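You operate a simulated robot arm through the tools that you are given. There is no shell and no other tool. Be economical: measure what you need, move in short steps, check, and stop when the job is done.

Carry out the task below with a simulated robot arm. There is one attempt and no reset: what you move stays moved.

TASK
Put the jar that says "cocoa" from the brown bench top on the shelf over the grey bench. Then take the green pot and put it on the shelf over the blue bench. Then take the clear cup with a black foot and put it on the purple bench top. Then take the full spool from the yellow bench top and put it on the shelf under the drum. Then take the steel cup and put it on the green bench top. Then put the clear jug with a green foot in the blue-lined bowl floor. Then turn the test speed knob to 5. Then fetch the clear cup and set it on the red mat. Keep to this order. Set down upright: jar, clear cup with a black foot, steel cup, clear jug with a green foot, clear cup.

It is judged by the outcome, as a careful person would: the job done as asked, and still so three seconds after it is handed in. It fails if anything else is knocked over, pushed out of place, dropped, spilled or broken.

THE ROBOT
A 6-joint arm with a four-finger gripper on a trunk, on a base that drives. Base frame: it is fixed to the floor where the robot stands at the start and does not move with it; the origin is under the middle of the robot, x ahead of it, y to its left, z up. Lengths are in mm, angles in degrees, forces in N, time in s.
With the tool pointing down near the work surface it reaches from about 160 to 920 mm from the robot's upright axis, wherever it stands. Its first joint turns from -166.0 to 166.0 degrees. Places, roughly: blue-lined bowl floor [-3900, -3300, 800]; clear cup (8x8x9 cm) [-6200, -5000, 900]; clear cup with a black foot (6x6x7 cm) [-3700, 1500, 900]; clear jug with a green foot (16x10x16 cm) [-3600, -2700, 1400]; full spool (9x9x8 cm) [-4700, 900, 900]; green bench top [-1200, 1700, 900]; green pot (11x11x6 cm) [-2500, 400, 900]; jar with black lid, jar with red lid [-1750, 1000, 1000]; purple bench top [0, 3400, 800]; red mat [-6100, -6200, 800]; shelf over the blue bench (208x17 cm) [-2180, -120, 1360]; shelf over the grey bench (118x17 cm) [-900, 1200, 1360]; shelf under the drum (29x19 cm) [-6220, -1200, 600]; steel cup (8x8x9 cm) [-3000, 2700, 900]; test speed knob [-5500, -4900, 1000]. Payload 3.43 kg.
The TCP is the grasp point between the finger pads, 30 mm short of the fingertips. In the tool frame z runs along the fingers and y along their closing line. Largest opening 120 mm; the body of the gripper starts 85 mm behind the TCP.
Orientation is that of the tool frame in the base frame, as [roll, pitch, yaw] about the fixed x, y, z axes, in that order (R = Rz(yaw) Ry(pitch) Rx(roll)). With the fingers straight down and closing along the base's y, the tool's x points along the base's -x, its y along +y and its z along -z.

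THE INTERFACE
- The arm moves only by the tool arm_command. Its argument "increments" is text: rows parted by semicolons, each of 7 numbers parted by spaces: the shift along the tool's x, y, z in mm, then the turn, a rotation vector about the tool's x, y, z in degrees, then the gripper command, from -1 (shut) to 1 (fully open), values between in proportion. In form: dx dy dz rx ry rz grip; .... A call has 1 to 10 rows; each row shifts and turns the commanded pose from where the row before left it, along the tool's axes as they then stand. A row lasts 0.2 s, in which the tool goes at most 50 mm and 8.6 degrees; a call with a longer step from one row to the next is refused whole, and so is a gripper value outside its range. Where a pose cannot be reached the arm comes as near as it can. A force on the tool above 40 N (or 10 N above the force at the start of the call, whichever is more), or a blocked arm, ends the call early, and 0.2 s more pass. Each finger halts on what it meets, pressing with about 27 N; the grip force reading is that of the motor and also rises with nothing between the fingers. The clock runs only during rows and for 0.2 s after the last one: add rows that do not move to give the fingers time. It gives the time, the measured TCP pose, the force on the tool (base axes), the opening and the grip force at its end, in the units of the frame above (readings bear some noise), with the torque about the TCP (base axes, N m) and any sound that the robot's microphone picked up.
- Cameras (640 x 400 px; columns grow to the right, rows downward): "scene" is now at [69.3, 181.3, 1539]; the picture's right is [-0.20, -0.98, 0.00], its down [-0.48, 0.10, -0.87] and it looks along [0.85, -0.17, -0.49] (base axes); focal length 283 px, centre (320, 200). "wrist" rides on the gripper at [71, -17, -121] in the tool frame; the picture's right is [0.23, 0.97, 0.00], its down [-0.81, 0.19, -0.55] and it looks along [-0.54, 0.13, 0.83] (tool axes); focal length 275 px, centre (320, 200). There is no depth. A picture from a camera that has moved, and an enlarged one, comes with that camera's place and axes in the base frame and with its lens.
- camera(camera): a new picture of that camera. It takes no simulated time.
- move_column(by): slides the trunk up (or, below 0, down) by that many mm; the arm and the scene camera ride with it, the base frame stays. It gives what a move gives, with no picture.
- base_move(legs): drives the robot by 1 to 6 legs, each [ahead, left, turn to the left] in mm, mm and degrees, along the robot's own axes; the way and the turn of a leg run together, so that a leg with both is an arc; at most 1500 mm and 180 degrees a leg. The arm and the cameras ride along, it lands a little off, and it stops where it bumps. It gives what a move gives.
- aim_head(pan, tilt): turns the head with the scene camera to pan (to the left, within 120 degrees either way) and tilt (down, from -29 to 69), counted from straight ahead of the robot. It gives what a move gives.
- enlarge(camera, box): a new picture of the part [left, top, right, bottom] of that camera's present view, enlarged. It takes no simulated time.
- hand_in(): hands the job in; it is judged then, once.

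Go step by step. Nothing tells you exact positions but the pictures and the camera data: compare them with the known pose of the tool, close in by small moves and look again before you grip or let go. The budget is 232 turns and 216 pictures, counting those below and the enlarged ones. Unless the task says otherwise, let go and move clear before handing in.

The tools are called as name(argument=value, ...) on one line, values as JSON. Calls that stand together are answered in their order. arm_command: Moves the arm, as the interface text tells. Its arguments: {"type":"object","properties":{"increments":{"type":"string"}},"required":["increments"]} The other tools are called the same way: move_column (by) slides the trunk up or down; base_move (legs) drives the base; aim_head (pan, tilt) turns the head that bears the scene camera; camera (camera) takes a picture; enlarge (camera, box) takes an enlarged picture of a part of a camera's view; hand_in () hands the job in.

At the start:

```text
time: 0.0
ee_pos: [530.3, -49.7, 1185.6]
tool_rot: [-179.9, 0.0, 180.0]
force: [0.3, 0.2, -0.1]
moment: [-0.01, 0.0, 0.01]
finger_gap: 120.0
finger_force: 0.0
trunk travel left (down, up): [-100.0, 440.0]
robot x, y, heading: [0.6, -1.2, 0.1]
head pan, tilt: [-25.8, 39.9]
```

scene: 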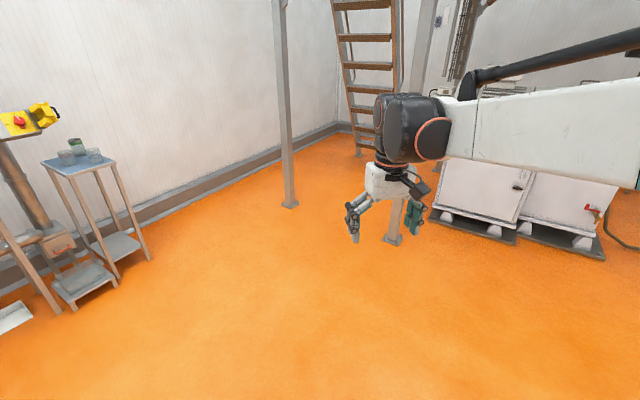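
wrist: 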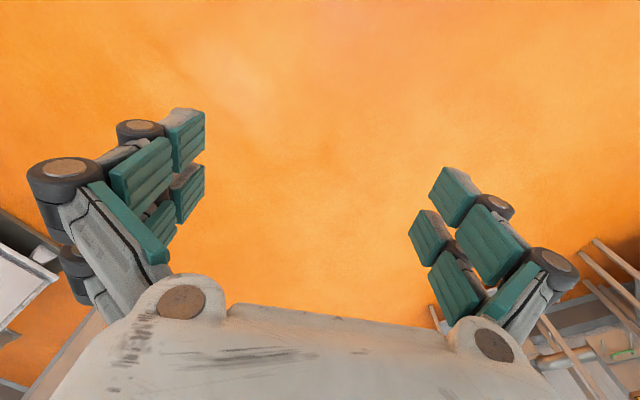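

I see an open floor ahead; the work places are behind the robot. I'll look to the left and right with the head first.

aim_head(pan=118, tilt=15)

camera(camera="scene")

aim_head(pan=60, tilt=15)

camera(camera="scene")

aim_head(pan=-118, tilt=15)

camera(camera="scene")

```text
time: 2.3
ee_pos: [529.7, -49.1, 1186.0]
tool_rot: [-179.9, 0.0, -180.0]
force: [0.0, -0.1, -0.2]
moment: [-0.03, 0.0, 0.02]
finger_gap: 120.2
finger_force: 0.0
trunk travel left (down, up): [-100.0, 440.0]
robot x, y, heading: [-0.2, 1.3, -0.1]
head pan, tilt: [118.0, 15.0]
```

```text
213 pictures are left
camera scene: at [-63.3, 281.9, 1562.4], right [0.88, 0.47, 0.0], down [0.12, -0.23, -0.97], along [-0.45, 0.85, -0.26], focal length 283 px, centre (320, 200)
```

scene: 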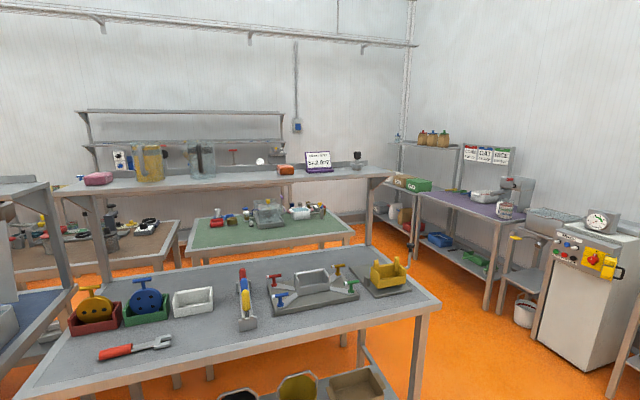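

```text
time: 3.5
ee_pos: [530.1, -50.5, 1185.3]
tool_rot: [-179.9, 0.0, 179.9]
force: [0.3, 0.0, -0.2]
moment: [-0.03, 0.0, 0.0]
finger_gap: 120.3
finger_force: 0.1
trunk travel left (down, up): [-100.0, 440.0]
robot x, y, heading: [-0.5, 2.7, 0.1]
head pan, tilt: [60.0, 15.0]
```

```text
212 pictures are left
camera scene: at [11.8, 287.5, 1562.4], right [0.94, -0.33, 0.0], down [-0.09, -0.24, -0.97], along [0.32, 0.91, -0.26], focal length 283 px, centre (320, 200)
```

scene: 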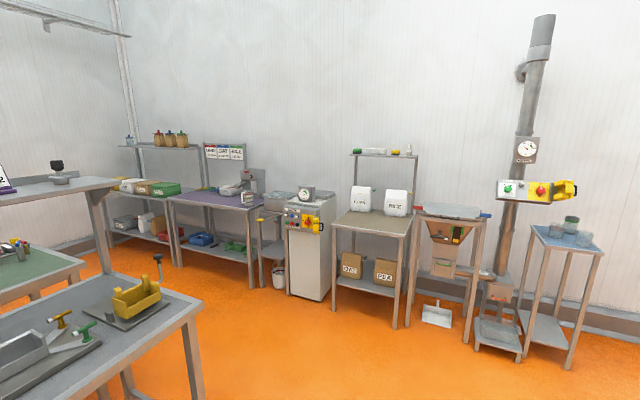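

```text
time: 6.2
ee_pos: [530.1, -50.6, 1186.4]
tool_rot: [-180.0, 0.0, 180.0]
force: [-0.6, -0.4, 0.3]
moment: [0.01, 0.01, 0.02]
finger_gap: 119.9
finger_force: 0.0
trunk travel left (down, up): [-100.0, 440.0]
robot x, y, heading: [3.3, -1.4, 0.1]
head pan, tilt: [-118.0, 15.0]
```

```text
211 pictures are left
camera scene: at [11.6, 287.5, 1561.9], right [0.94, -0.33, 0.0], down [-0.09, -0.25, -0.96], along [0.32, 0.91, -0.26], focal length 283 px, centre (320, 200)
```

scene: 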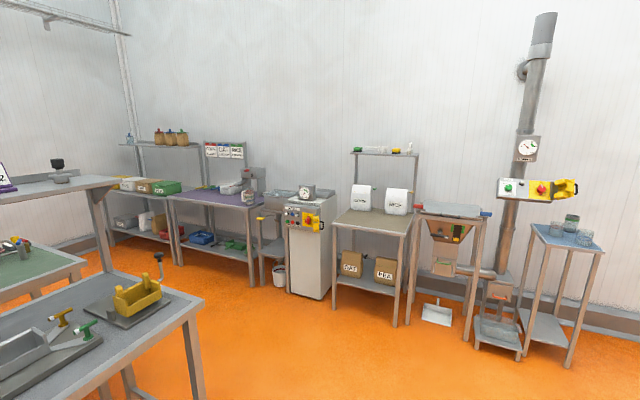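

The last picture seems to predate the head's turn, so I'll take it again.

camera(camera="scene")

base_move(legs=[[0, 0, 170]])

move_column(by=300)

aim_head(pan=0, tilt=25)

```text
210 pictures are left
camera scene: at [11.6, 287.5, 1561.9], right [0.94, -0.33, 0.0], down [-0.09, -0.25, -0.96], along [0.32, 0.91, -0.26], focal length 283 px, centre (320, 200)
```

scene: 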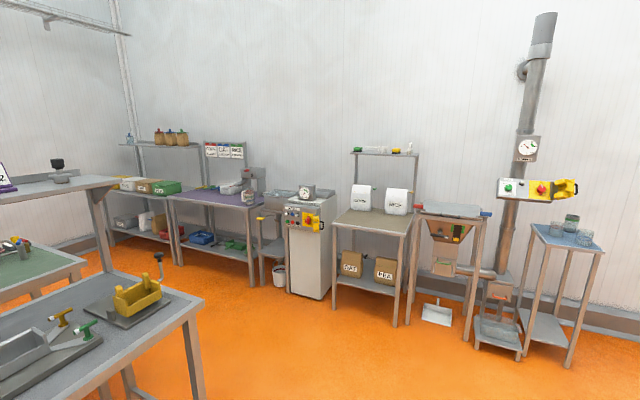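

```text
time: 13.5
ee_pos: [-511.3, 147.8, 1186.1]
tool_rot: [179.9, 0.0, -11.0]
force: [-0.2, -0.5, -0.1]
moment: [-0.05, -0.03, 0.04]
finger_gap: 120.3
finger_force: 0.0
trunk travel left (down, up): [-100.0, 440.0]
robot x, y, heading: [-4.5, -2.1, 169.2]
head pan, tilt: [-118.0, 15.0]
```

```text
time: 16.5
ee_pos: [-510.8, 148.4, 1487.0]
tool_rot: [180.0, 0.0, -11.0]
force: [0.3, 0.2, -0.4]
moment: [0.02, 0.02, -0.01]
finger_gap: 120.2
finger_force: 0.1
trunk travel left (down, up): [-400.0, 140.0]
robot x, y, heading: [1.5, -2.6, 169.3]
head pan, tilt: [-118.0, 15.0]
```

```text
time: 18.5
ee_pos: [-511.9, 148.3, 1486.1]
tool_rot: [179.9, 0.0, -10.9]
force: [1.2, 0.9, -0.1]
moment: [0.03, -0.02, -0.01]
finger_gap: 120.0
finger_force: 0.0
trunk travel left (down, up): [-400.0, 140.0]
robot x, y, heading: [0.5, 0.8, 169.1]
head pan, tilt: [0.0, 25.0]
```

Now the robot faces about 169°. I'll check whether the camera view follows the head.

camera(camera="scene")

```text
209 pictures are left
camera scene: at [-108.0, -183.7, 1846.1], right [0.19, 0.98, 0.0], down [0.41, -0.08, -0.91], along [-0.89, 0.17, -0.42], focal length 283 px, centre (320, 200)
```

scene: 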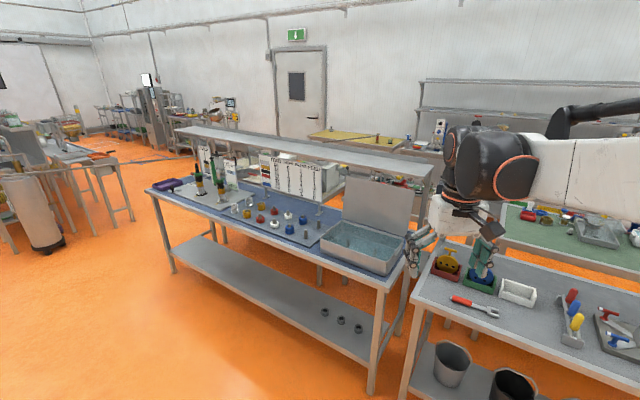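

I can see a double row of benches running at 45°: blue/grey in front, brown/green behind. I'll tuck the arm in, turn along the row and drive around its right end, looking as I go.

arm_command(increments="45 0 0 0 0 0 1;45 0 0 0 0 0 1;45 0 0 0 0 0 1;45 0 0 0 0 0 1")

base_move(legs=[[0, 0, -124], [1400, 0, 0]])

aim_head(pan=90, tilt=25)

```text
time: 19.5
ee_pos: [-334.0, 114.1, 1485.8]
tool_rot: [-180.0, 0.0, -11.0]
force: [0.6, -0.3, 1.0]
moment: [0.0, 0.04, 0.0]
finger_gap: 119.9
finger_force: 0.1
trunk travel left (down, up): [-400.0, 140.0]
robot x, y, heading: [0.6, 0.8, 169.2]
head pan, tilt: [0.0, 25.0]
```

```text
time: 31.6
ee_pos: [1259.4, 1215.5, 1484.9]
tool_rot: [180.0, 0.0, -134.0]
force: [0.3, -0.6, -0.2]
moment: [-0.02, 0.01, 0.0]
finger_gap: 119.8
finger_force: 0.0
trunk travel left (down, up): [-400.0, 140.0]
robot x, y, heading: [977.3, 995.4, 45.8]
head pan, tilt: [0.0, 25.0]
```

```text
time: 33.3
ee_pos: [1258.1, 1214.4, 1485.7]
tool_rot: [-180.0, 0.0, -134.1]
force: [-0.1, 0.2, 0.2]
moment: [-0.02, 0.02, 0.03]
finger_gap: 119.8
finger_force: 0.0
trunk travel left (down, up): [-400.0, 140.0]
robot x, y, heading: [977.5, 995.9, 46.0]
head pan, tilt: [90.0, 25.0]
```

camera(camera="scene")

```text
208 pictures are left
camera scene: at [755.2, 1184.3, 1846.1], right [0.7, 0.72, 0.0], down [0.3, -0.29, -0.91], along [-0.65, 0.63, -0.42], focal length 283 px, centre (320, 200)
```

scene: 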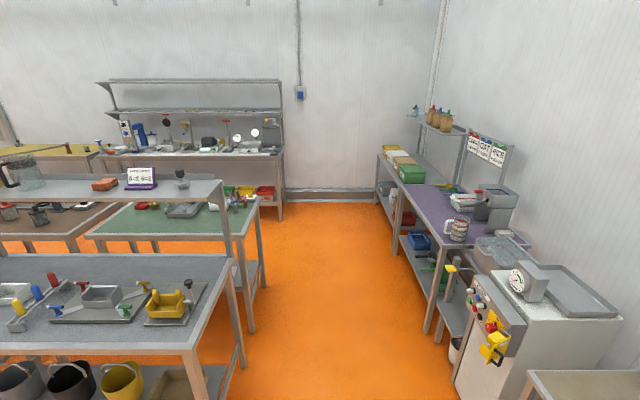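

The corridor between the grey/green benches and the purple bench is about 1.3 m wide. I drive through it to the far aisle and turn to face the brown/green row.

base_move(legs=[[130, 0, -1], [0, 1450, 0], [0, 1480, 0], [0, 0, -90]])

aim_head(pan=-50, tilt=25)

camera(camera="scene")

```text
time: 52.1
ee_pos: [-780.5, 2869.0, 1485.3]
tool_rot: [-180.0, -0.1, 134.4]
force: [0.6, 0.5, 0.4]
moment: [0.01, -0.04, -0.01]
finger_gap: 120.1
finger_force: 0.0
trunk travel left (down, up): [-400.0, 140.0]
robot x, y, heading: [-991.0, 3154.2, -45.4]
head pan, tilt: [90.0, 25.0]
```

```text
time: 54.3
ee_pos: [-781.3, 2871.7, 1485.4]
tool_rot: [180.0, 0.0, 134.5]
force: [-0.1, -0.3, -0.3]
moment: [0.02, 0.0, -0.01]
finger_gap: 119.9
finger_force: 0.0
trunk travel left (down, up): [-400.0, 140.0]
robot x, y, heading: [-992.0, 3154.2, -45.8]
head pan, tilt: [-50.0, 25.0]
```

```text
207 pictures are left
camera scene: at [-854.2, 3216.8, 1848.3], right [-1.0, -0.09, 0.0], down [-0.04, 0.4, -0.92], along [0.08, -0.91, -0.4], focal length 283 px, centre (320, 200)
```

scene: 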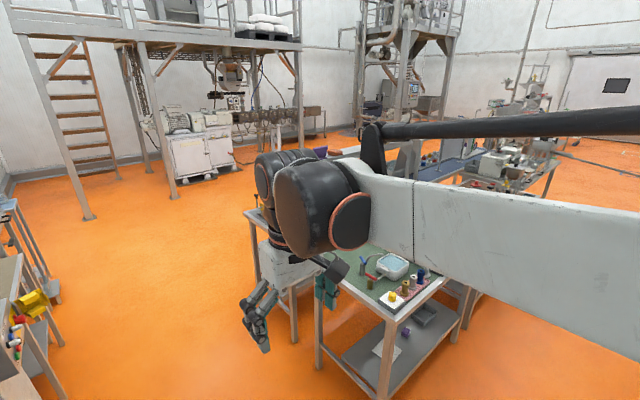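

The arm blocks part of the view. I'll move along the aisle to the brown bench.

base_move(legs=[[0, -1000, 0], [0, -1000, 0]])

aim_head(pan=0, tilt=40)

camera(camera="scene")

camera(camera="wrist")

```text
time: 64.2
ee_pos: [-2221.2, 1480.7, 1483.5]
tool_rot: [-180.0, 0.0, 133.3]
force: [-0.8, 0.4, 0.5]
moment: [0.03, -0.04, -0.02]
finger_gap: 120.0
finger_force: 0.2
trunk travel left (down, up): [-400.0, 140.0]
robot x, y, heading: [-2425.4, 1768.9, -46.8]
head pan, tilt: [-50.0, 25.0]
```

```text
time: 65.4
ee_pos: [-2220.7, 1479.6, 1483.4]
tool_rot: [-180.0, 0.0, 133.4]
force: [-0.3, 0.9, -0.1]
moment: [0.01, -0.02, -0.02]
finger_gap: 120.3
finger_force: 0.0
trunk travel left (down, up): [-400.0, 140.0]
robot x, y, heading: [-2425.6, 1766.0, -46.6]
head pan, tilt: [0.0, 40.0]
```

```text
206 pictures are left
camera scene: at [-2236.0, 1857.9, 1822.9], right [-0.73, -0.69, 0.0], down [-0.44, 0.47, -0.77], along [0.53, -0.56, -0.64], focal length 283 px, centre (320, 200)
```

scene: 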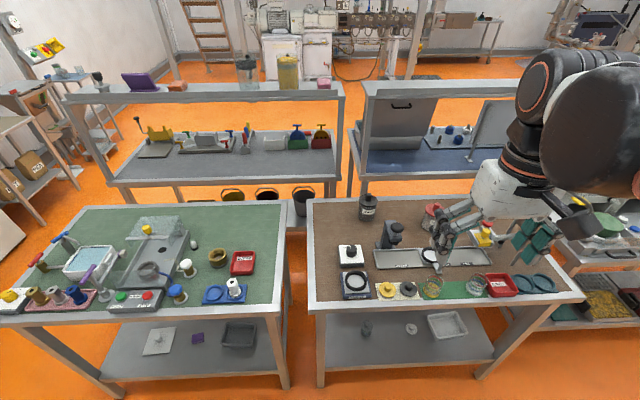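

```text
205 pictures are left
camera wrist: at [-2282.6, 1520.3, 1605.5], right [0.55, 0.84, 0.0], down [0.7, -0.46, 0.55], along [0.46, -0.3, -0.83], focal length 275 px, centre (320, 200)
```

wrist: 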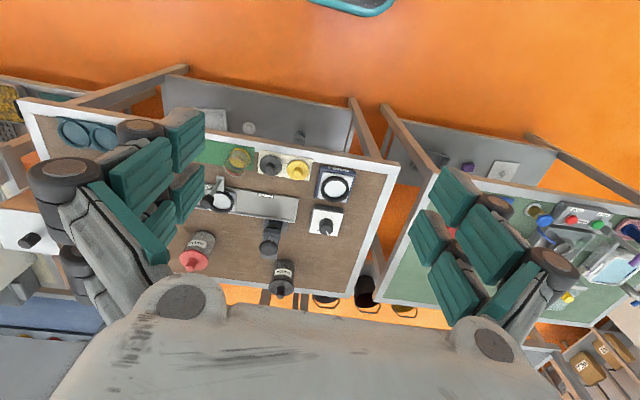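

Both jars are in view: the black lid at the far edge and the red lid near the gripper. I'll read their labels.

enlarge(camera="wrist", box=[160, 220, 320, 320])

enlarge(camera="scene", box=[330, 170, 490, 270])

```text
4.00 times, centred on (240, 270) of wrist
camera zoom: at [-2282.6, 1520.3, 1605.5], right [0.55, 0.84, 0.0], down [0.7, -0.46, 0.55], along [0.46, -0.3, -0.83], focal length 1101 px, centre (640, -80)
```

zoom: 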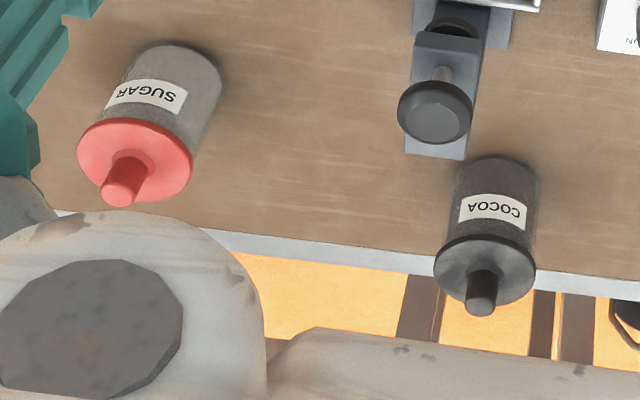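

```text
4.00 times, centred on (410, 220) of scene
camera zoom: at [-2236.0, 1857.9, 1822.9], right [-0.73, -0.69, 0.0], down [-0.44, 0.47, -0.77], along [0.53, -0.56, -0.64], focal length 1132 px, centre (-40, 120)
```

zoom: 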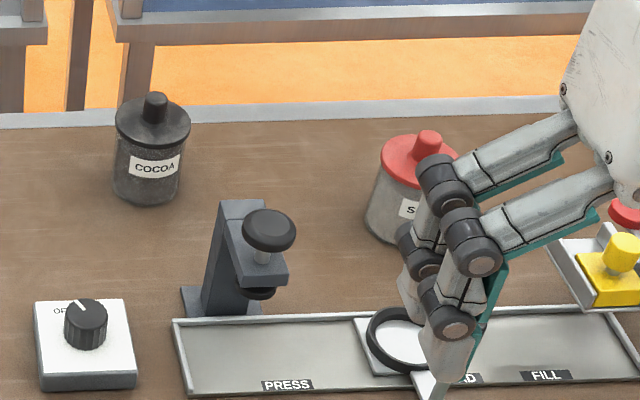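

"COCOA" is the black-lidded jar. Triangulated, it stands at about (-1719, 995) on a top at z≈882, with its knob at z≈1030. I'll move in closer, lower the trunk and tilt the tool forward so the palm clears the lid knob.

base_move(legs=[[230, 0, 0]])

arm_command(increments="0 0 0 0 -8.5 0 1;0 0 0 0 -8.5 0 1;0 0 0 0 -8.5 0 1;0 0 0 0 -8.5 0 1;0 0 0 0 -8.5 0 1;0 0 0 0 -7.5 0 1")

move_column(by=-300)

camera(camera="wrist")

camera(camera="scene")

```text
time: 67.1
ee_pos: [-2064.5, 1313.3, 1484.4]
tool_rot: [-180.0, -0.2, 133.2]
force: [0.7, -0.9, 1.3]
moment: [0.03, 0.06, 0.01]
finger_gap: 120.1
finger_force: 0.0
trunk travel left (down, up): [-400.0, 140.0]
robot x, y, heading: [-2270.8, 1601.9, -46.7]
head pan, tilt: [0.0, 40.0]
```

```text
time: 68.5
ee_pos: [-2060.5, 1302.4, 1484.4]
tool_rot: [180.0, 50.0, 133.4]
force: [0.3, 0.3, -0.2]
moment: [0.02, 0.0, 0.04]
finger_gap: 119.5
finger_force: 0.0
out of reach, approached as far as the arm can: row 6
trunk travel left (down, up): [-400.0, 140.0]
robot x, y, heading: [-2269.7, 1603.7, -46.4]
head pan, tilt: [0.0, 40.0]
```

```text
time: 71.5
ee_pos: [-2061.2, 1304.2, 1184.2]
tool_rot: [-180.0, 50.1, 133.3]
force: [-0.2, 0.3, 0.1]
moment: [-0.02, -0.02, -0.01]
finger_gap: 120.2
finger_force: 0.0
trunk travel left (down, up): [-100.0, 440.0]
robot x, y, heading: [-2269.3, 1606.7, -46.7]
head pan, tilt: [0.0, 40.0]
```

```text
202 pictures are left
camera wrist: at [-2168.0, 1392.5, 1207.1], right [0.61, 0.78, -0.18], down [0.21, 0.06, 0.98], along [0.77, -0.63, -0.12], focal length 275 px, centre (320, 200)
```

wrist: 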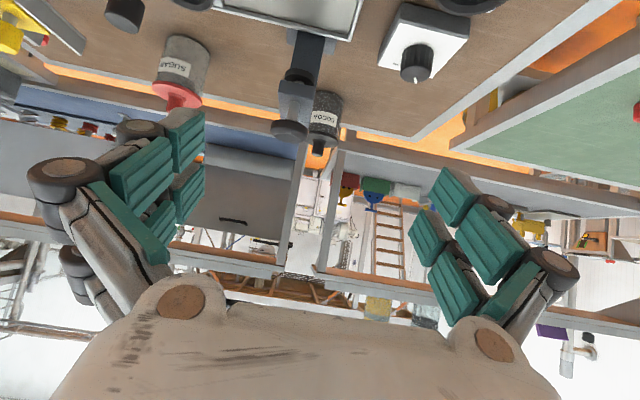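

```text
201 pictures are left
camera scene: at [-2079.3, 1692.0, 1522.9], right [-0.73, -0.69, 0.0], down [-0.44, 0.47, -0.77], along [0.53, -0.56, -0.64], focal length 283 px, centre (320, 200)
```

scene: 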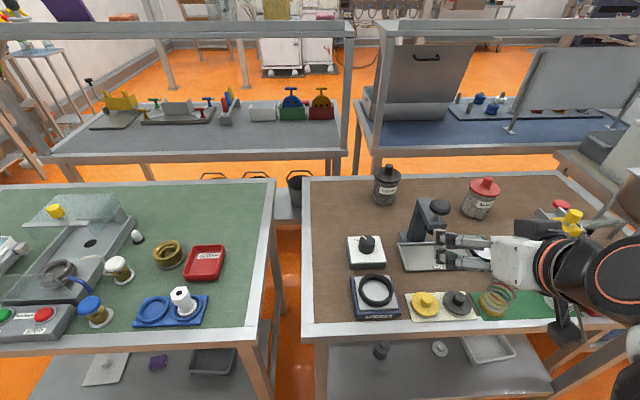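

I have the jar in both views, with the press 170 mm nearer and to the right of it. I'll come down along the tilted tool axis, stopping 130 mm short of the jar.

arm_command(increments="-35 12.3 25 0 0 0 1;-35 12.3 25 0 0 0 1;-35 12.3 25 0 0 0 1;0 0 43.5 0 0 0 1;0 0 43.5 0 0 0 1;0 0 43.5 0 0 0 1;0 0 43.5 0 0 0 1;0 0 43.5 0 0 0 1;0 0 43.5 0 0 0 1;0 0 43.5 0 0 0 1")

camera(camera="wrist")

enlarge(camera="scene", box=[320, 130, 520, 255])

```text
time: 73.7
ee_pos: [-1788.0, 1067.0, 1019.2]
tool_rot: [-180.0, 50.0, 133.3]
force: [-0.7, 0.2, 0.0]
moment: [-0.01, 0.0, 0.01]
finger_gap: 119.6
finger_force: 0.0
trunk travel left (down, up): [-100.0, 440.0]
robot x, y, heading: [-2273.4, 1606.3, -46.6]
head pan, tilt: [0.0, 40.0]
```

```text
200 pictures are left
camera wrist: at [-1894.7, 1156.2, 1042.3], right [0.61, 0.78, -0.18], down [0.21, 0.06, 0.98], along [0.77, -0.63, -0.12], focal length 275 px, centre (320, 200)
```

wrist: 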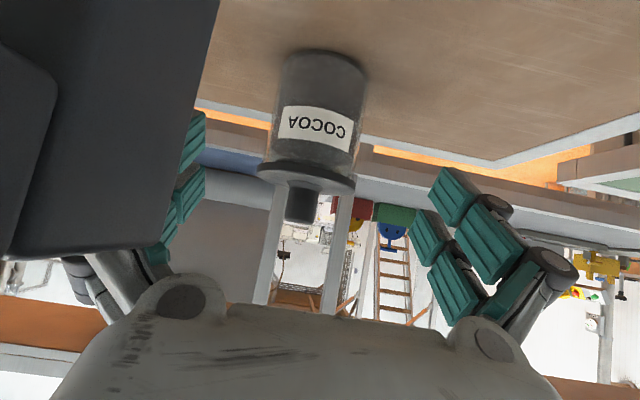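

```text
3.20 times, centred on (420, 192) of scene
camera zoom: at [-2078.9, 1691.5, 1522.7], right [-0.73, -0.69, 0.0], down [-0.44, 0.47, -0.77], along [0.53, -0.56, -0.64], focal length 906 px, centre (0, 224)
```

zoom: 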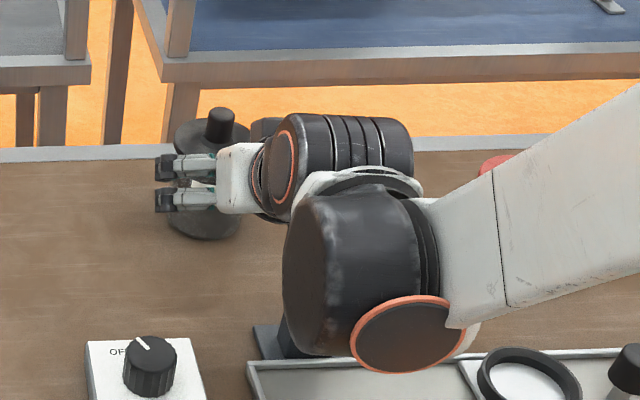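

The press stands too close to the right of this shallow approach. I'll back off, reduce the tilt to 30°, and come in more steeply so the wrist stays above the press.

arm_command(increments="0 0 -50 0 0 0 1;0 0 0 0 6.7 0 1;0 0 0 0 6.7 0 1;0 0 0 0 6.6 0 1;-32 0 0 0 0 0 1;-31 0 0 0 0 0 1;0 0 40 0 0 0 1")

camera(camera="wrist")

enlarge(camera="scene", box=[320, 130, 520, 255])

```text
time: 75.3
ee_pos: [-1762.4, 1040.5, 1047.6]
tool_rot: [180.0, 30.0, 133.3]
force: [0.5, 0.8, 0.2]
moment: [-0.02, 0.01, 0.02]
finger_gap: 119.9
finger_force: 0.0
trunk travel left (down, up): [-100.0, 440.0]
robot x, y, heading: [-2271.4, 1601.3, -47.0]
head pan, tilt: [0.0, 40.0]
```

```text
198 pictures are left
camera wrist: at [-1858.5, 1119.6, 1117.8], right [0.57, 0.81, -0.11], down [0.43, -0.18, 0.88], along [0.7, -0.55, -0.45], focal length 275 px, centre (320, 200)
```

wrist: 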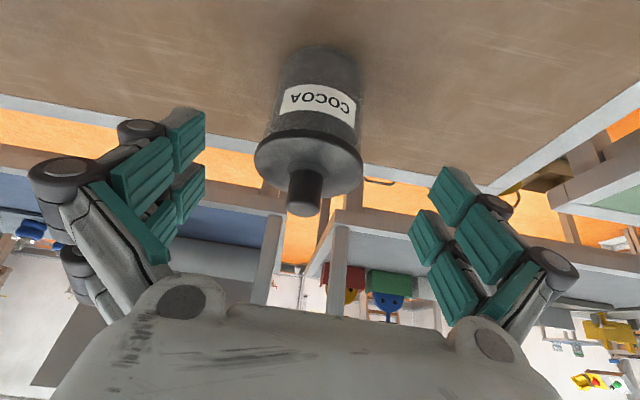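

```text
3.20 times, centred on (420, 192) of scene
camera zoom: at [-2079.1, 1691.8, 1522.7], right [-0.73, -0.69, 0.0], down [-0.44, 0.47, -0.77], along [0.53, -0.56, -0.64], focal length 906 px, centre (0, 224)
```

zoom: 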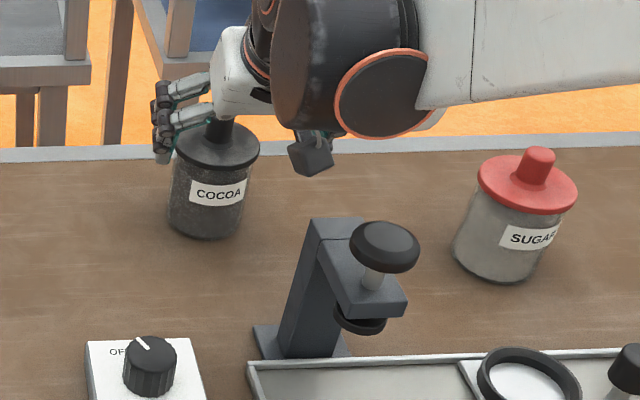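

The jar is aligned between the fingers. I'll advance 126 mm along the tool axis and close.

arm_command(increments="0 -2 42 0 0 0 1;0 0 42 0 0 0 1;0 0 42 0 0 0 1;0 0 0 0 0 0 1")

camera(camera="wrist")

enlarge(camera="scene", box=[320, 130, 520, 255])

```text
time: 76.3
ee_pos: [-1720.8, 995.0, 937.7]
tool_rot: [180.0, 29.9, 133.2]
force: [-0.2, 0.0, -0.6]
moment: [0.02, 0.02, 0.0]
finger_gap: 120.0
finger_force: 0.0
trunk travel left (down, up): [-100.0, 440.0]
robot x, y, heading: [-2270.2, 1601.2, -46.7]
head pan, tilt: [0.0, 40.0]
```

```text
196 pictures are left
camera wrist: at [-1816.6, 1072.3, 1007.9], right [0.57, 0.81, -0.11], down [0.43, -0.18, 0.88], along [0.7, -0.55, -0.45], focal length 275 px, centre (320, 200)
```

wrist: 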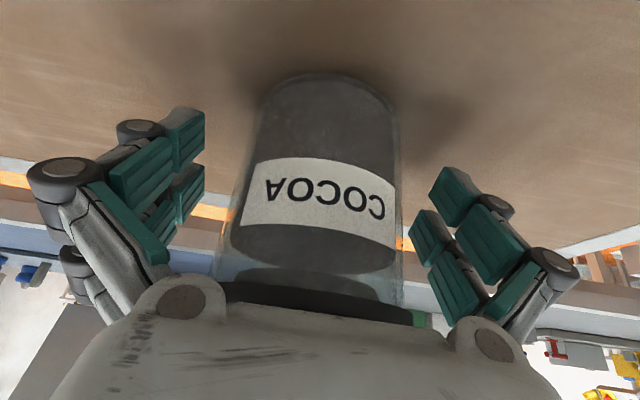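

```text
3.20 times, centred on (420, 192) of scene
camera zoom: at [-2078.6, 1691.3, 1522.8], right [-0.73, -0.69, 0.0], down [-0.44, 0.47, -0.77], along [0.53, -0.56, -0.64], focal length 906 px, centre (0, 224)
```

zoom: 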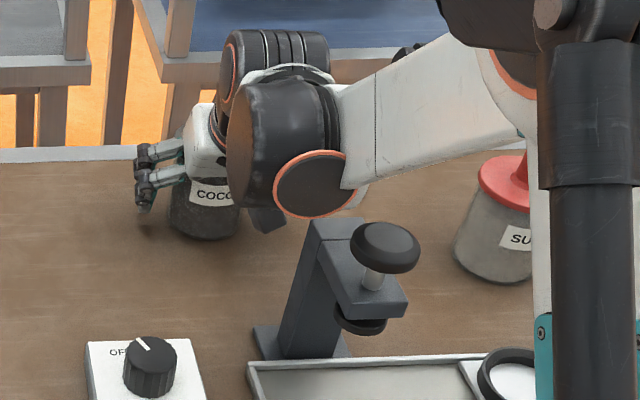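

The jar is centred between the pads. I'll close and lift slightly.

arm_command(increments="0 0 0 0 0 0 0;0 0 0 0 0 0 -1;0 0 0 0 0 0 -1;0 0 0 0 0 0 -1;0 0 0 0 0 0 -1;10 0 -17 0 0 0 -1;10 0 -17 0 0 0 -1")

camera(camera="wrist")

```text
time: 77.9
ee_pos: [-1746.0, 1019.9, 959.5]
tool_rot: [-179.8, 29.9, 133.3]
force: [0.2, -0.1, -3.3]
moment: [-0.01, -0.02, 0.01]
finger_gap: 82.0
finger_force: 26.8
trunk travel left (down, up): [-100.0, 440.0]
robot x, y, heading: [-2268.1, 1607.0, -46.9]
head pan, tilt: [0.0, 40.0]
```

```text
194 pictures are left
camera wrist: at [-1841.3, 1097.4, 1028.5], right [0.57, 0.81, -0.11], down [0.43, -0.18, 0.88], along [0.7, -0.55, -0.45], focal length 275 px, centre (320, 200)
```

wrist: 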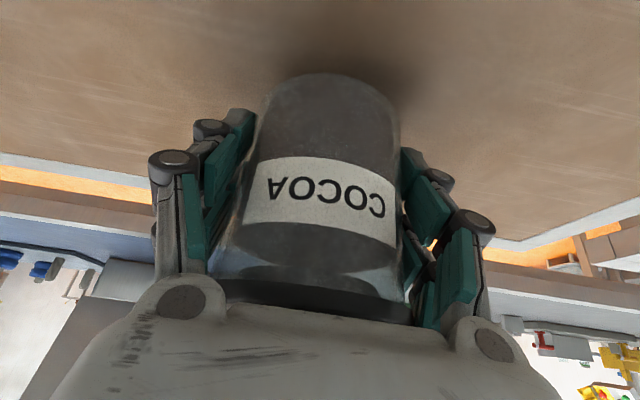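

The jar is held (gap 82 mm). I'll lift straight up with the trunk, retract the arm, and drive back around to the grey bench's front.

move_column(by=400)

arm_command(increments="20 0 -30 0 0 0 -1;35 0 -25 0 0 0 -1;35 0 -25 0 0 0 -1;35 0 -25 0 0 0 -1;35 0 -25 0 0 0 -1;35 0 -25 0 0 0 -1;35 0 -25 0 0 0 -1")

base_move(legs=[[-240, 0, 0], [0, 1000, 0], [0, 1000, 0]])

```text
time: 81.8
ee_pos: [-1744.4, 1017.8, 1358.4]
tool_rot: [179.9, 29.9, 133.3]
force: [0.2, -0.1, -3.1]
moment: [0.0, -0.02, 0.0]
finger_gap: 81.8
finger_force: 27.1
trunk travel left (down, up): [-500.0, 40.0]
robot x, y, heading: [-2263.9, 1602.1, -46.5]
head pan, tilt: [0.0, 40.0]
```

```text
time: 83.4
ee_pos: [-1946.4, 1231.7, 1401.1]
tool_rot: [-179.9, 30.1, 133.4]
force: [-0.5, 0.3, -2.3]
moment: [-0.01, -0.01, 0.02]
finger_gap: 81.6
finger_force: 27.2
trunk travel left (down, up): [-500.0, 40.0]
robot x, y, heading: [-2269.4, 1601.5, -46.8]
head pan, tilt: [0.0, 40.0]
```

```text
time: 94.8
ee_pos: [-640.8, 2766.2, 1399.7]
tool_rot: [-180.0, 30.0, 132.8]
force: [0.2, 0.9, -2.6]
moment: [0.02, 0.0, -0.02]
finger_gap: 81.2
finger_force: 27.2
trunk travel left (down, up): [-500.0, 40.0]
robot x, y, heading: [-969.7, 3140.8, -47.5]
head pan, tilt: [0.0, 40.0]
```

I'm in the corridor with the jar held. Next I drive down it, turn to face the grey bench and move along its front.

base_move(legs=[[0, 0, 2.5], [1100, 0, 0], [1150, 0, 0], [0, 0, -180], [0, 1150, 0]])

aim_head(pan=0, tilt=25)

camera(camera="scene")

```text
time: 119.1
ee_pos: [-497.1, 1095.0, 1400.3]
tool_rot: [180.0, 29.9, -44.9]
force: [-0.4, -0.4, -2.3]
moment: [0.0, 0.01, -0.01]
finger_gap: 79.5
finger_force: 26.6
trunk travel left (down, up): [-500.0, 40.0]
robot x, y, heading: [-159.1, 735.4, 134.9]
head pan, tilt: [0.0, 40.0]
```

```text
time: 119.9
ee_pos: [-497.5, 1095.2, 1400.4]
tool_rot: [180.0, 29.9, -45.0]
force: [-0.3, 0.3, -3.6]
moment: [-0.02, 0.0, 0.0]
finger_gap: 79.6
finger_force: 27.1
trunk travel left (down, up): [-500.0, 40.0]
robot x, y, heading: [-161.6, 729.2, 134.8]
head pan, tilt: [0.0, 25.0]
```

```text
193 pictures are left
camera scene: at [-352.1, 640.9, 1946.1], right [0.71, 0.71, 0.0], down [0.3, -0.3, -0.91], along [-0.64, 0.64, -0.42], focal length 283 px, centre (320, 200)
```

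scene: 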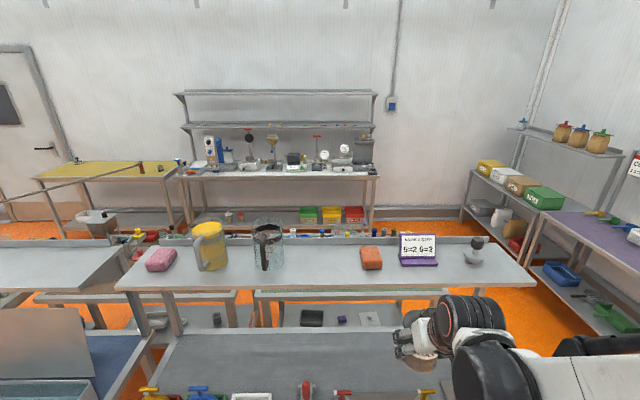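

There's a free spot on the shelf between the grey pitcher and the orange block, at about s=211, n=1480 in bench coordinates. I'll move over in front of it and check the grip.

base_move(legs=[[60, 208, 0]])

camera(camera="wrist")

camera(camera="scene")

```text
time: 121.6
ee_pos: [-688.6, 989.3, 1400.7]
tool_rot: [-180.0, 29.9, -44.8]
force: [-0.7, 0.2, -2.7]
moment: [0.01, -0.07, -0.06]
finger_gap: 79.5
finger_force: 26.8
trunk travel left (down, up): [-500.0, 40.0]
robot x, y, heading: [-346.4, 627.7, 135.0]
head pan, tilt: [0.0, 25.0]
```

```text
192 pictures are left
camera wrist: at [-590.2, 915.0, 1469.1], right [-0.55, -0.83, -0.12], down [-0.44, 0.16, 0.88], along [-0.71, 0.53, -0.45], focal length 275 px, centre (320, 200)
```

wrist: 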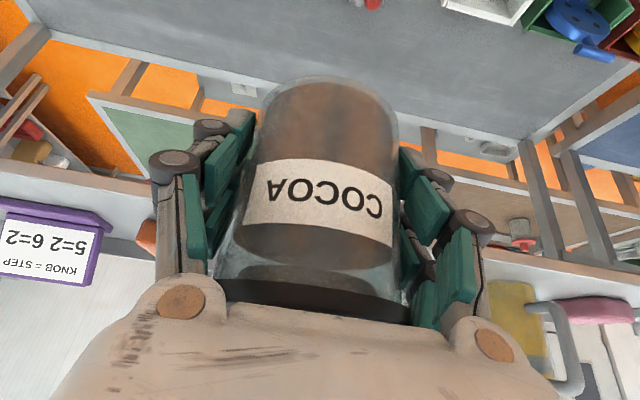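

```text
191 pictures are left
camera scene: at [-543.4, 534.6, 1945.8], right [0.71, 0.71, 0.0], down [0.3, -0.3, -0.91], along [-0.64, 0.64, -0.42], focal length 283 px, centre (320, 200)
```

scene: 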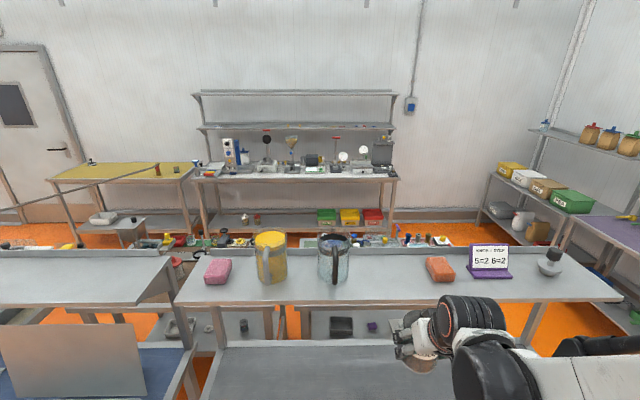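

The grip is unchanged. I'll raise the jar above shelf level, then carry it forward over the shelf; I'll also read the sign while here.

arm_command(increments="-17 0 -30 0 0 0 -1;-17 0 -30 0 0 0 -1;-42.3 0.8 24.4 0 0 0 -1;-42.3 0.8 24.4 0 0 0 -1;-42.3 0.8 24.4 0 0 0 -1;-42.3 0.8 24.4 0 0 0 -1;-42.3 0.8 24.4 0 0 0 -1;-42.3 0.8 24.4 0 0 0 -1")

camera(camera="wrist")

enlarge(camera="scene", box=[300, 220, 540, 370])

```text
time: 123.4
ee_pos: [-901.0, 1194.4, 1466.2]
tool_rot: [-179.9, 29.8, -44.9]
force: [-0.9, 0.4, -3.5]
moment: [0.01, -0.07, 0.0]
finger_gap: 79.4
finger_force: 27.3
trunk travel left (down, up): [-500.0, 40.0]
robot x, y, heading: [-349.3, 626.5, 135.2]
head pan, tilt: [0.0, 25.0]
```

```text
190 pictures are left
camera wrist: at [-802.4, 1120.0, 1535.7], right [-0.54, -0.83, -0.11], down [-0.44, 0.17, 0.88], along [-0.71, 0.53, -0.46], focal length 275 px, centre (320, 200)
```

wrist: 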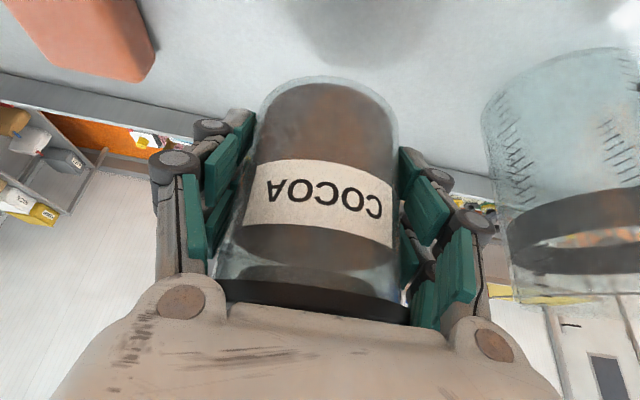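

```text
2.67 times, centred on (420, 295) of scene
camera zoom: at [-543.9, 538.0, 1945.9], right [0.71, 0.71, 0.0], down [0.3, -0.3, -0.91], along [-0.64, 0.64, -0.42], focal length 755 px, centre (53, -53)
```

zoom: 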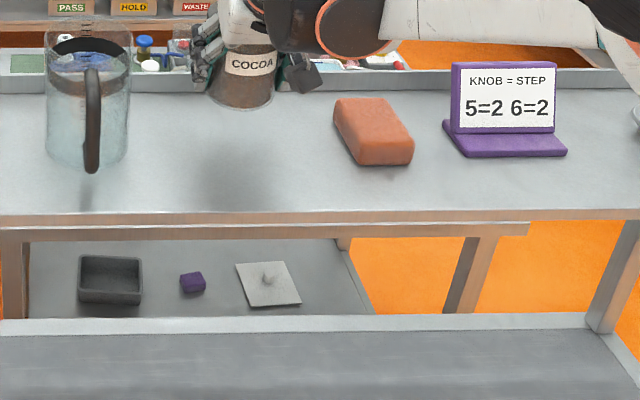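

The jar is over the shelf's middle with room on both sides. I'll lower it gently.

arm_command(increments="10 0 17.3 0 0 0 -1;7.5 0 13 0 0 0 -1;2.5 0 4.3 0 0 0 -1;1.5 0 2.6 0 0 0 -1")

enlarge(camera="scene", box=[300, 220, 460, 320])

```text
time: 124.4
ee_pos: [-897.3, 1192.7, 1426.4]
tool_rot: [179.9, 30.0, -44.8]
force: [0.0, 0.3, -2.9]
moment: [0.03, 0.0, 0.01]
finger_gap: 79.0
finger_force: 26.9
trunk travel left (down, up): [-500.0, 40.0]
robot x, y, heading: [-347.5, 627.0, 135.2]
head pan, tilt: [0.0, 25.0]
```

```text
4.00 times, centred on (380, 270) of scene
camera zoom: at [-541.1, 535.6, 1946.2], right [0.71, 0.71, 0.0], down [0.3, -0.3, -0.91], along [-0.64, 0.64, -0.42], focal length 1132 px, centre (80, -80)
```

zoom: 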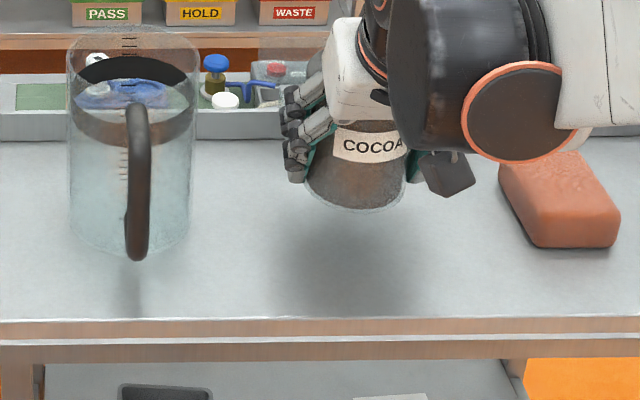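

The jar's foot still hovers roughly 20 mm over the shelf. I'll lower further in small steps, watching the force.

arm_command(increments="2 0 3.5 0 0 0 -1;2 0 3.5 0 0 0 -1;2 0 3.5 0 0 0 -1;0 0 0 0 0 0 -1")

enlarge(camera="scene", box=[300, 220, 460, 320])

```text
time: 125.4
ee_pos: [-898.2, 1192.3, 1413.2]
tool_rot: [180.0, 29.9, -44.9]
force: [-0.4, -0.1, -2.8]
moment: [0.0, -0.01, -0.01]
finger_gap: 79.2
finger_force: 27.1
trunk travel left (down, up): [-500.0, 40.0]
robot x, y, heading: [-350.7, 626.6, 134.7]
head pan, tilt: [0.0, 25.0]
```

```text
4.00 times, centred on (380, 270) of scene
camera zoom: at [-541.5, 535.8, 1946.1], right [0.71, 0.71, 0.0], down [0.3, -0.3, -0.91], along [-0.64, 0.64, -0.42], focal length 1132 px, centre (80, -80)
```

zoom: 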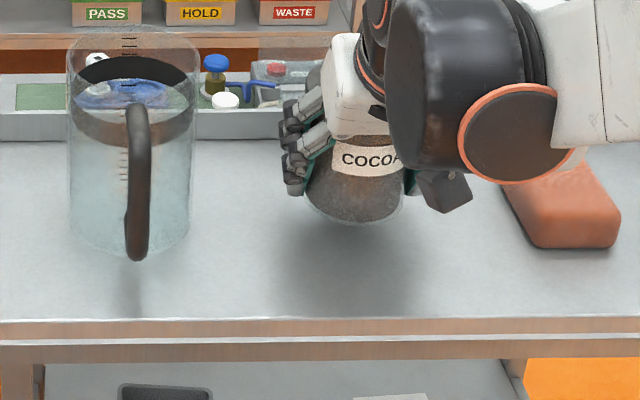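

arm_command(increments="2 0 3.5 0 0 0 -1;2 0 3.5 0 0 0 -1;1 0 1.7 0 0 0 -1;1 0 1.7 0 0 0 -1;1 0 1.7 0 0 0 -1;1 0 1.7 0 0 0 -1;0 0 0 0 0 0 -1")

enlarge(camera="scene", box=[300, 220, 460, 320])

```text
time: 127.0
ee_pos: [-896.7, 1193.2, 1397.8]
tool_rot: [-180.0, 29.9, -45.0]
force: [-0.4, -0.4, -2.9]
moment: [-0.01, -0.01, -0.01]
finger_gap: 79.0
finger_force: 27.1
trunk travel left (down, up): [-500.0, 40.0]
robot x, y, heading: [-351.1, 630.3, 135.0]
head pan, tilt: [0.0, 25.0]
```

```text
4.00 times, centred on (380, 270) of scene
camera zoom: at [-541.6, 536.0, 1946.1], right [0.71, 0.71, 0.0], down [0.3, -0.3, -0.91], along [-0.64, 0.64, -0.42], focal length 1132 px, centre (80, -80)
```

zoom: 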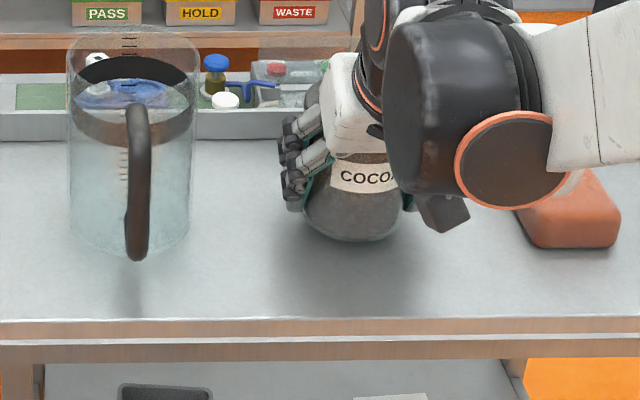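

arm_command(increments="1 0 1.7 0 0 0 -1;1 0 1.7 0 0 0 -1;1 0 1.7 0 0 0 -1;1 0 1.7 0 0 0 -1;0 0 0 0 0 0 -1")

enlarge(camera="scene", box=[300, 220, 460, 320])

camera(camera="wrist")

```text
time: 128.2
ee_pos: [-897.2, 1192.6, 1390.9]
tool_rot: [-179.9, 30.0, -44.9]
force: [-4.4, 5.8, 18.1]
moment: [0.64, 0.8, -0.13]
finger_gap: 79.1
finger_force: 27.0
trunk travel left (down, up): [-500.0, 40.0]
robot x, y, heading: [-345.8, 626.9, 135.2]
head pan, tilt: [0.0, 25.0]
```

```text
4.00 times, centred on (380, 270) of scene
camera zoom: at [-540.6, 535.2, 1946.4], right [0.71, 0.71, 0.0], down [0.3, -0.3, -0.91], along [-0.64, 0.64, -0.42], focal length 1132 px, centre (80, -80)
```

zoom: 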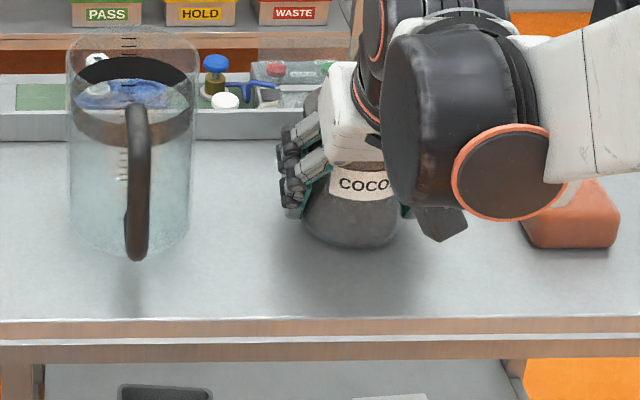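

```text
184 pictures are left
camera wrist: at [-799.0, 1118.5, 1460.2], right [-0.55, -0.83, -0.12], down [-0.44, 0.16, 0.88], along [-0.72, 0.53, -0.45], focal length 275 px, centre (320, 200)
```

wrist: 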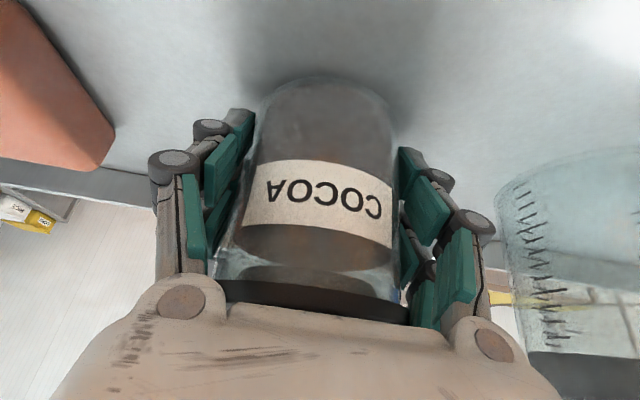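

Contact: the jar now stands on the shelf (21 N). I'll ease the load, open, and withdraw along the tool axis.

arm_command(increments="-0.7 0 -1.3 0 0 0 -1;0 0 0 0 0 0 0.5;0 0 0 0 0 0 0.75;0 0 0 0 0 0 0.75;0 0 -20 0 0 0 0.75;0 0 -40 0 0 0 0.75;0 0 -40 0 0 0 0.75;0 0 -40 0 0 0 0.75")

camera(camera="scene")

```text
time: 130.0
ee_pos: [-846.4, 1140.9, 1515.1]
tool_rot: [179.9, 30.0, -44.9]
force: [1.0, 0.4, 0.8]
moment: [0.04, 0.03, -0.01]
finger_gap: 105.1
finger_force: 0.6
trunk travel left (down, up): [-500.0, 40.0]
robot x, y, heading: [-344.5, 629.9, 135.2]
head pan, tilt: [0.0, 25.0]
```

```text
183 pictures are left
camera scene: at [-539.5, 533.7, 1946.3], right [0.71, 0.71, 0.0], down [0.3, -0.3, -0.91], along [-0.64, 0.64, -0.42], focal length 283 px, centre (320, 200)
```

scene: 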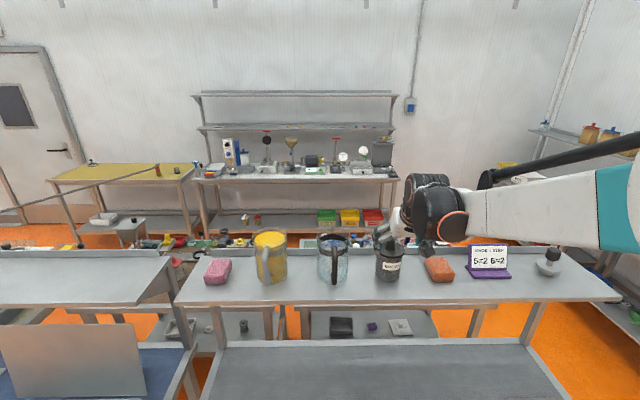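

The jar stands upright on the shelf between the pitcher and the block. Next is the green pot: I'll retract the arm and drive back around into the aisle in front of it.

arm_command(increments="40 0 -25 0 0 0 1;40 0 -25 0 0 0 1;40 0 -25 0 0 0 1;40 0 -25 0 0 0 1;40 0 -25 0 0 0 1;40 0 -25 0 0 0 1")

base_move(legs=[[-60, 0, 0], [0, -1330, 0], [1130, 0, 0], [1150, 0, 0], [0, 0, 180], [0, -1400, 0]])

base_move(legs=[[0, -1500, 0]])

aim_head(pan=0, tilt=40)

camera(camera="scene")

```text
time: 131.4
ee_pos: [-646.4, 942.2, 1524.3]
tool_rot: [-180.0, 30.1, -44.9]
force: [0.4, 0.2, 0.8]
moment: [0.09, 0.06, -0.01]
finger_gap: 120.0
finger_force: 0.1
trunk travel left (down, up): [-500.0, 40.0]
robot x, y, heading: [-350.5, 626.7, 135.2]
head pan, tilt: [0.0, 25.0]
```

```text
time: 163.5
ee_pos: [-1687.1, 1870.9, 1523.4]
tool_rot: [-179.9, 30.0, 134.0]
force: [-0.3, 0.4, -1.2]
moment: [0.01, 0.0, 0.02]
finger_gap: 120.0
finger_force: 0.2
trunk travel left (down, up): [-500.0, 40.0]
robot x, y, heading: [-1976.2, 2198.5, -45.9]
head pan, tilt: [0.0, 25.0]
```

```text
time: 170.9
ee_pos: [-2754.7, 831.6, 1523.3]
tool_rot: [180.0, 30.0, 134.4]
force: [0.3, -0.4, 0.1]
moment: [0.03, -0.04, 0.01]
finger_gap: 120.0
finger_force: 0.1
trunk travel left (down, up): [-500.0, 40.0]
robot x, y, heading: [-3051.9, 1149.9, -45.5]
head pan, tilt: [0.0, 25.0]
```

```text
time: 171.7
ee_pos: [-2754.8, 831.5, 1524.0]
tool_rot: [-180.0, 30.1, 134.4]
force: [0.0, 1.2, 0.3]
moment: [0.01, 0.01, 0.05]
finger_gap: 120.3
finger_force: 0.1
trunk travel left (down, up): [-500.0, 40.0]
robot x, y, heading: [-3049.1, 1152.7, -45.5]
head pan, tilt: [0.0, 40.0]
```

```text
182 pictures are left
camera scene: at [-2861.5, 1245.5, 1922.9], right [-0.71, -0.7, 0.0], down [-0.45, 0.46, -0.77], along [0.54, -0.55, -0.64], focal length 283 px, centre (320, 200)
```

scene: 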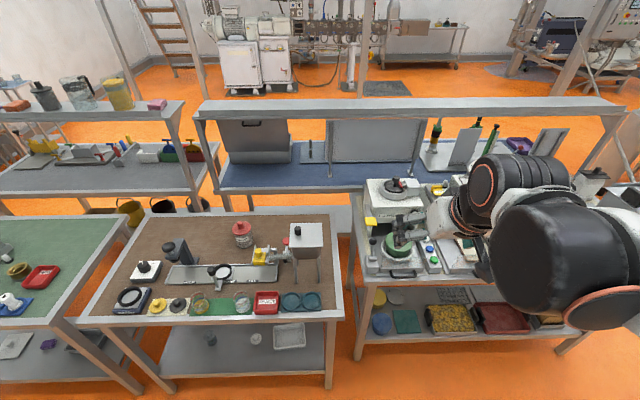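

enlarge(camera="scene", box=[340, 160, 500, 290])

camera(camera="wrist")

```text
3.08 times, centred on (420, 225) of scene
camera zoom: at [-2861.5, 1245.5, 1922.9], right [-0.71, -0.7, 0.0], down [-0.45, 0.46, -0.77], along [0.54, -0.55, -0.64], focal length 871 px, centre (12, 123)
```

zoom: 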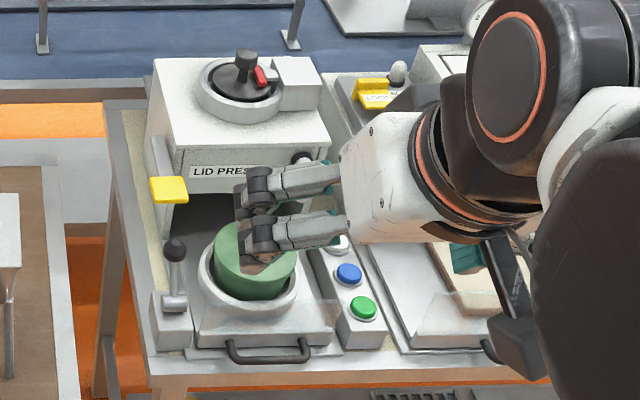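

```text
180 pictures are left
camera wrist: at [-2852.7, 907.3, 1592.7], right [0.56, 0.82, -0.12], down [0.44, -0.17, 0.88], along [0.71, -0.54, -0.45], focal length 275 px, centre (320, 200)
```

wrist: 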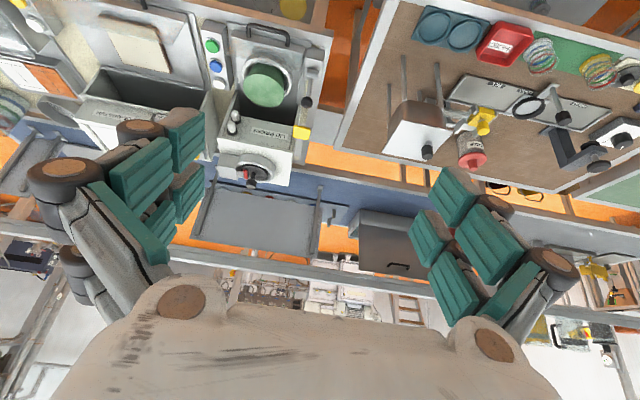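

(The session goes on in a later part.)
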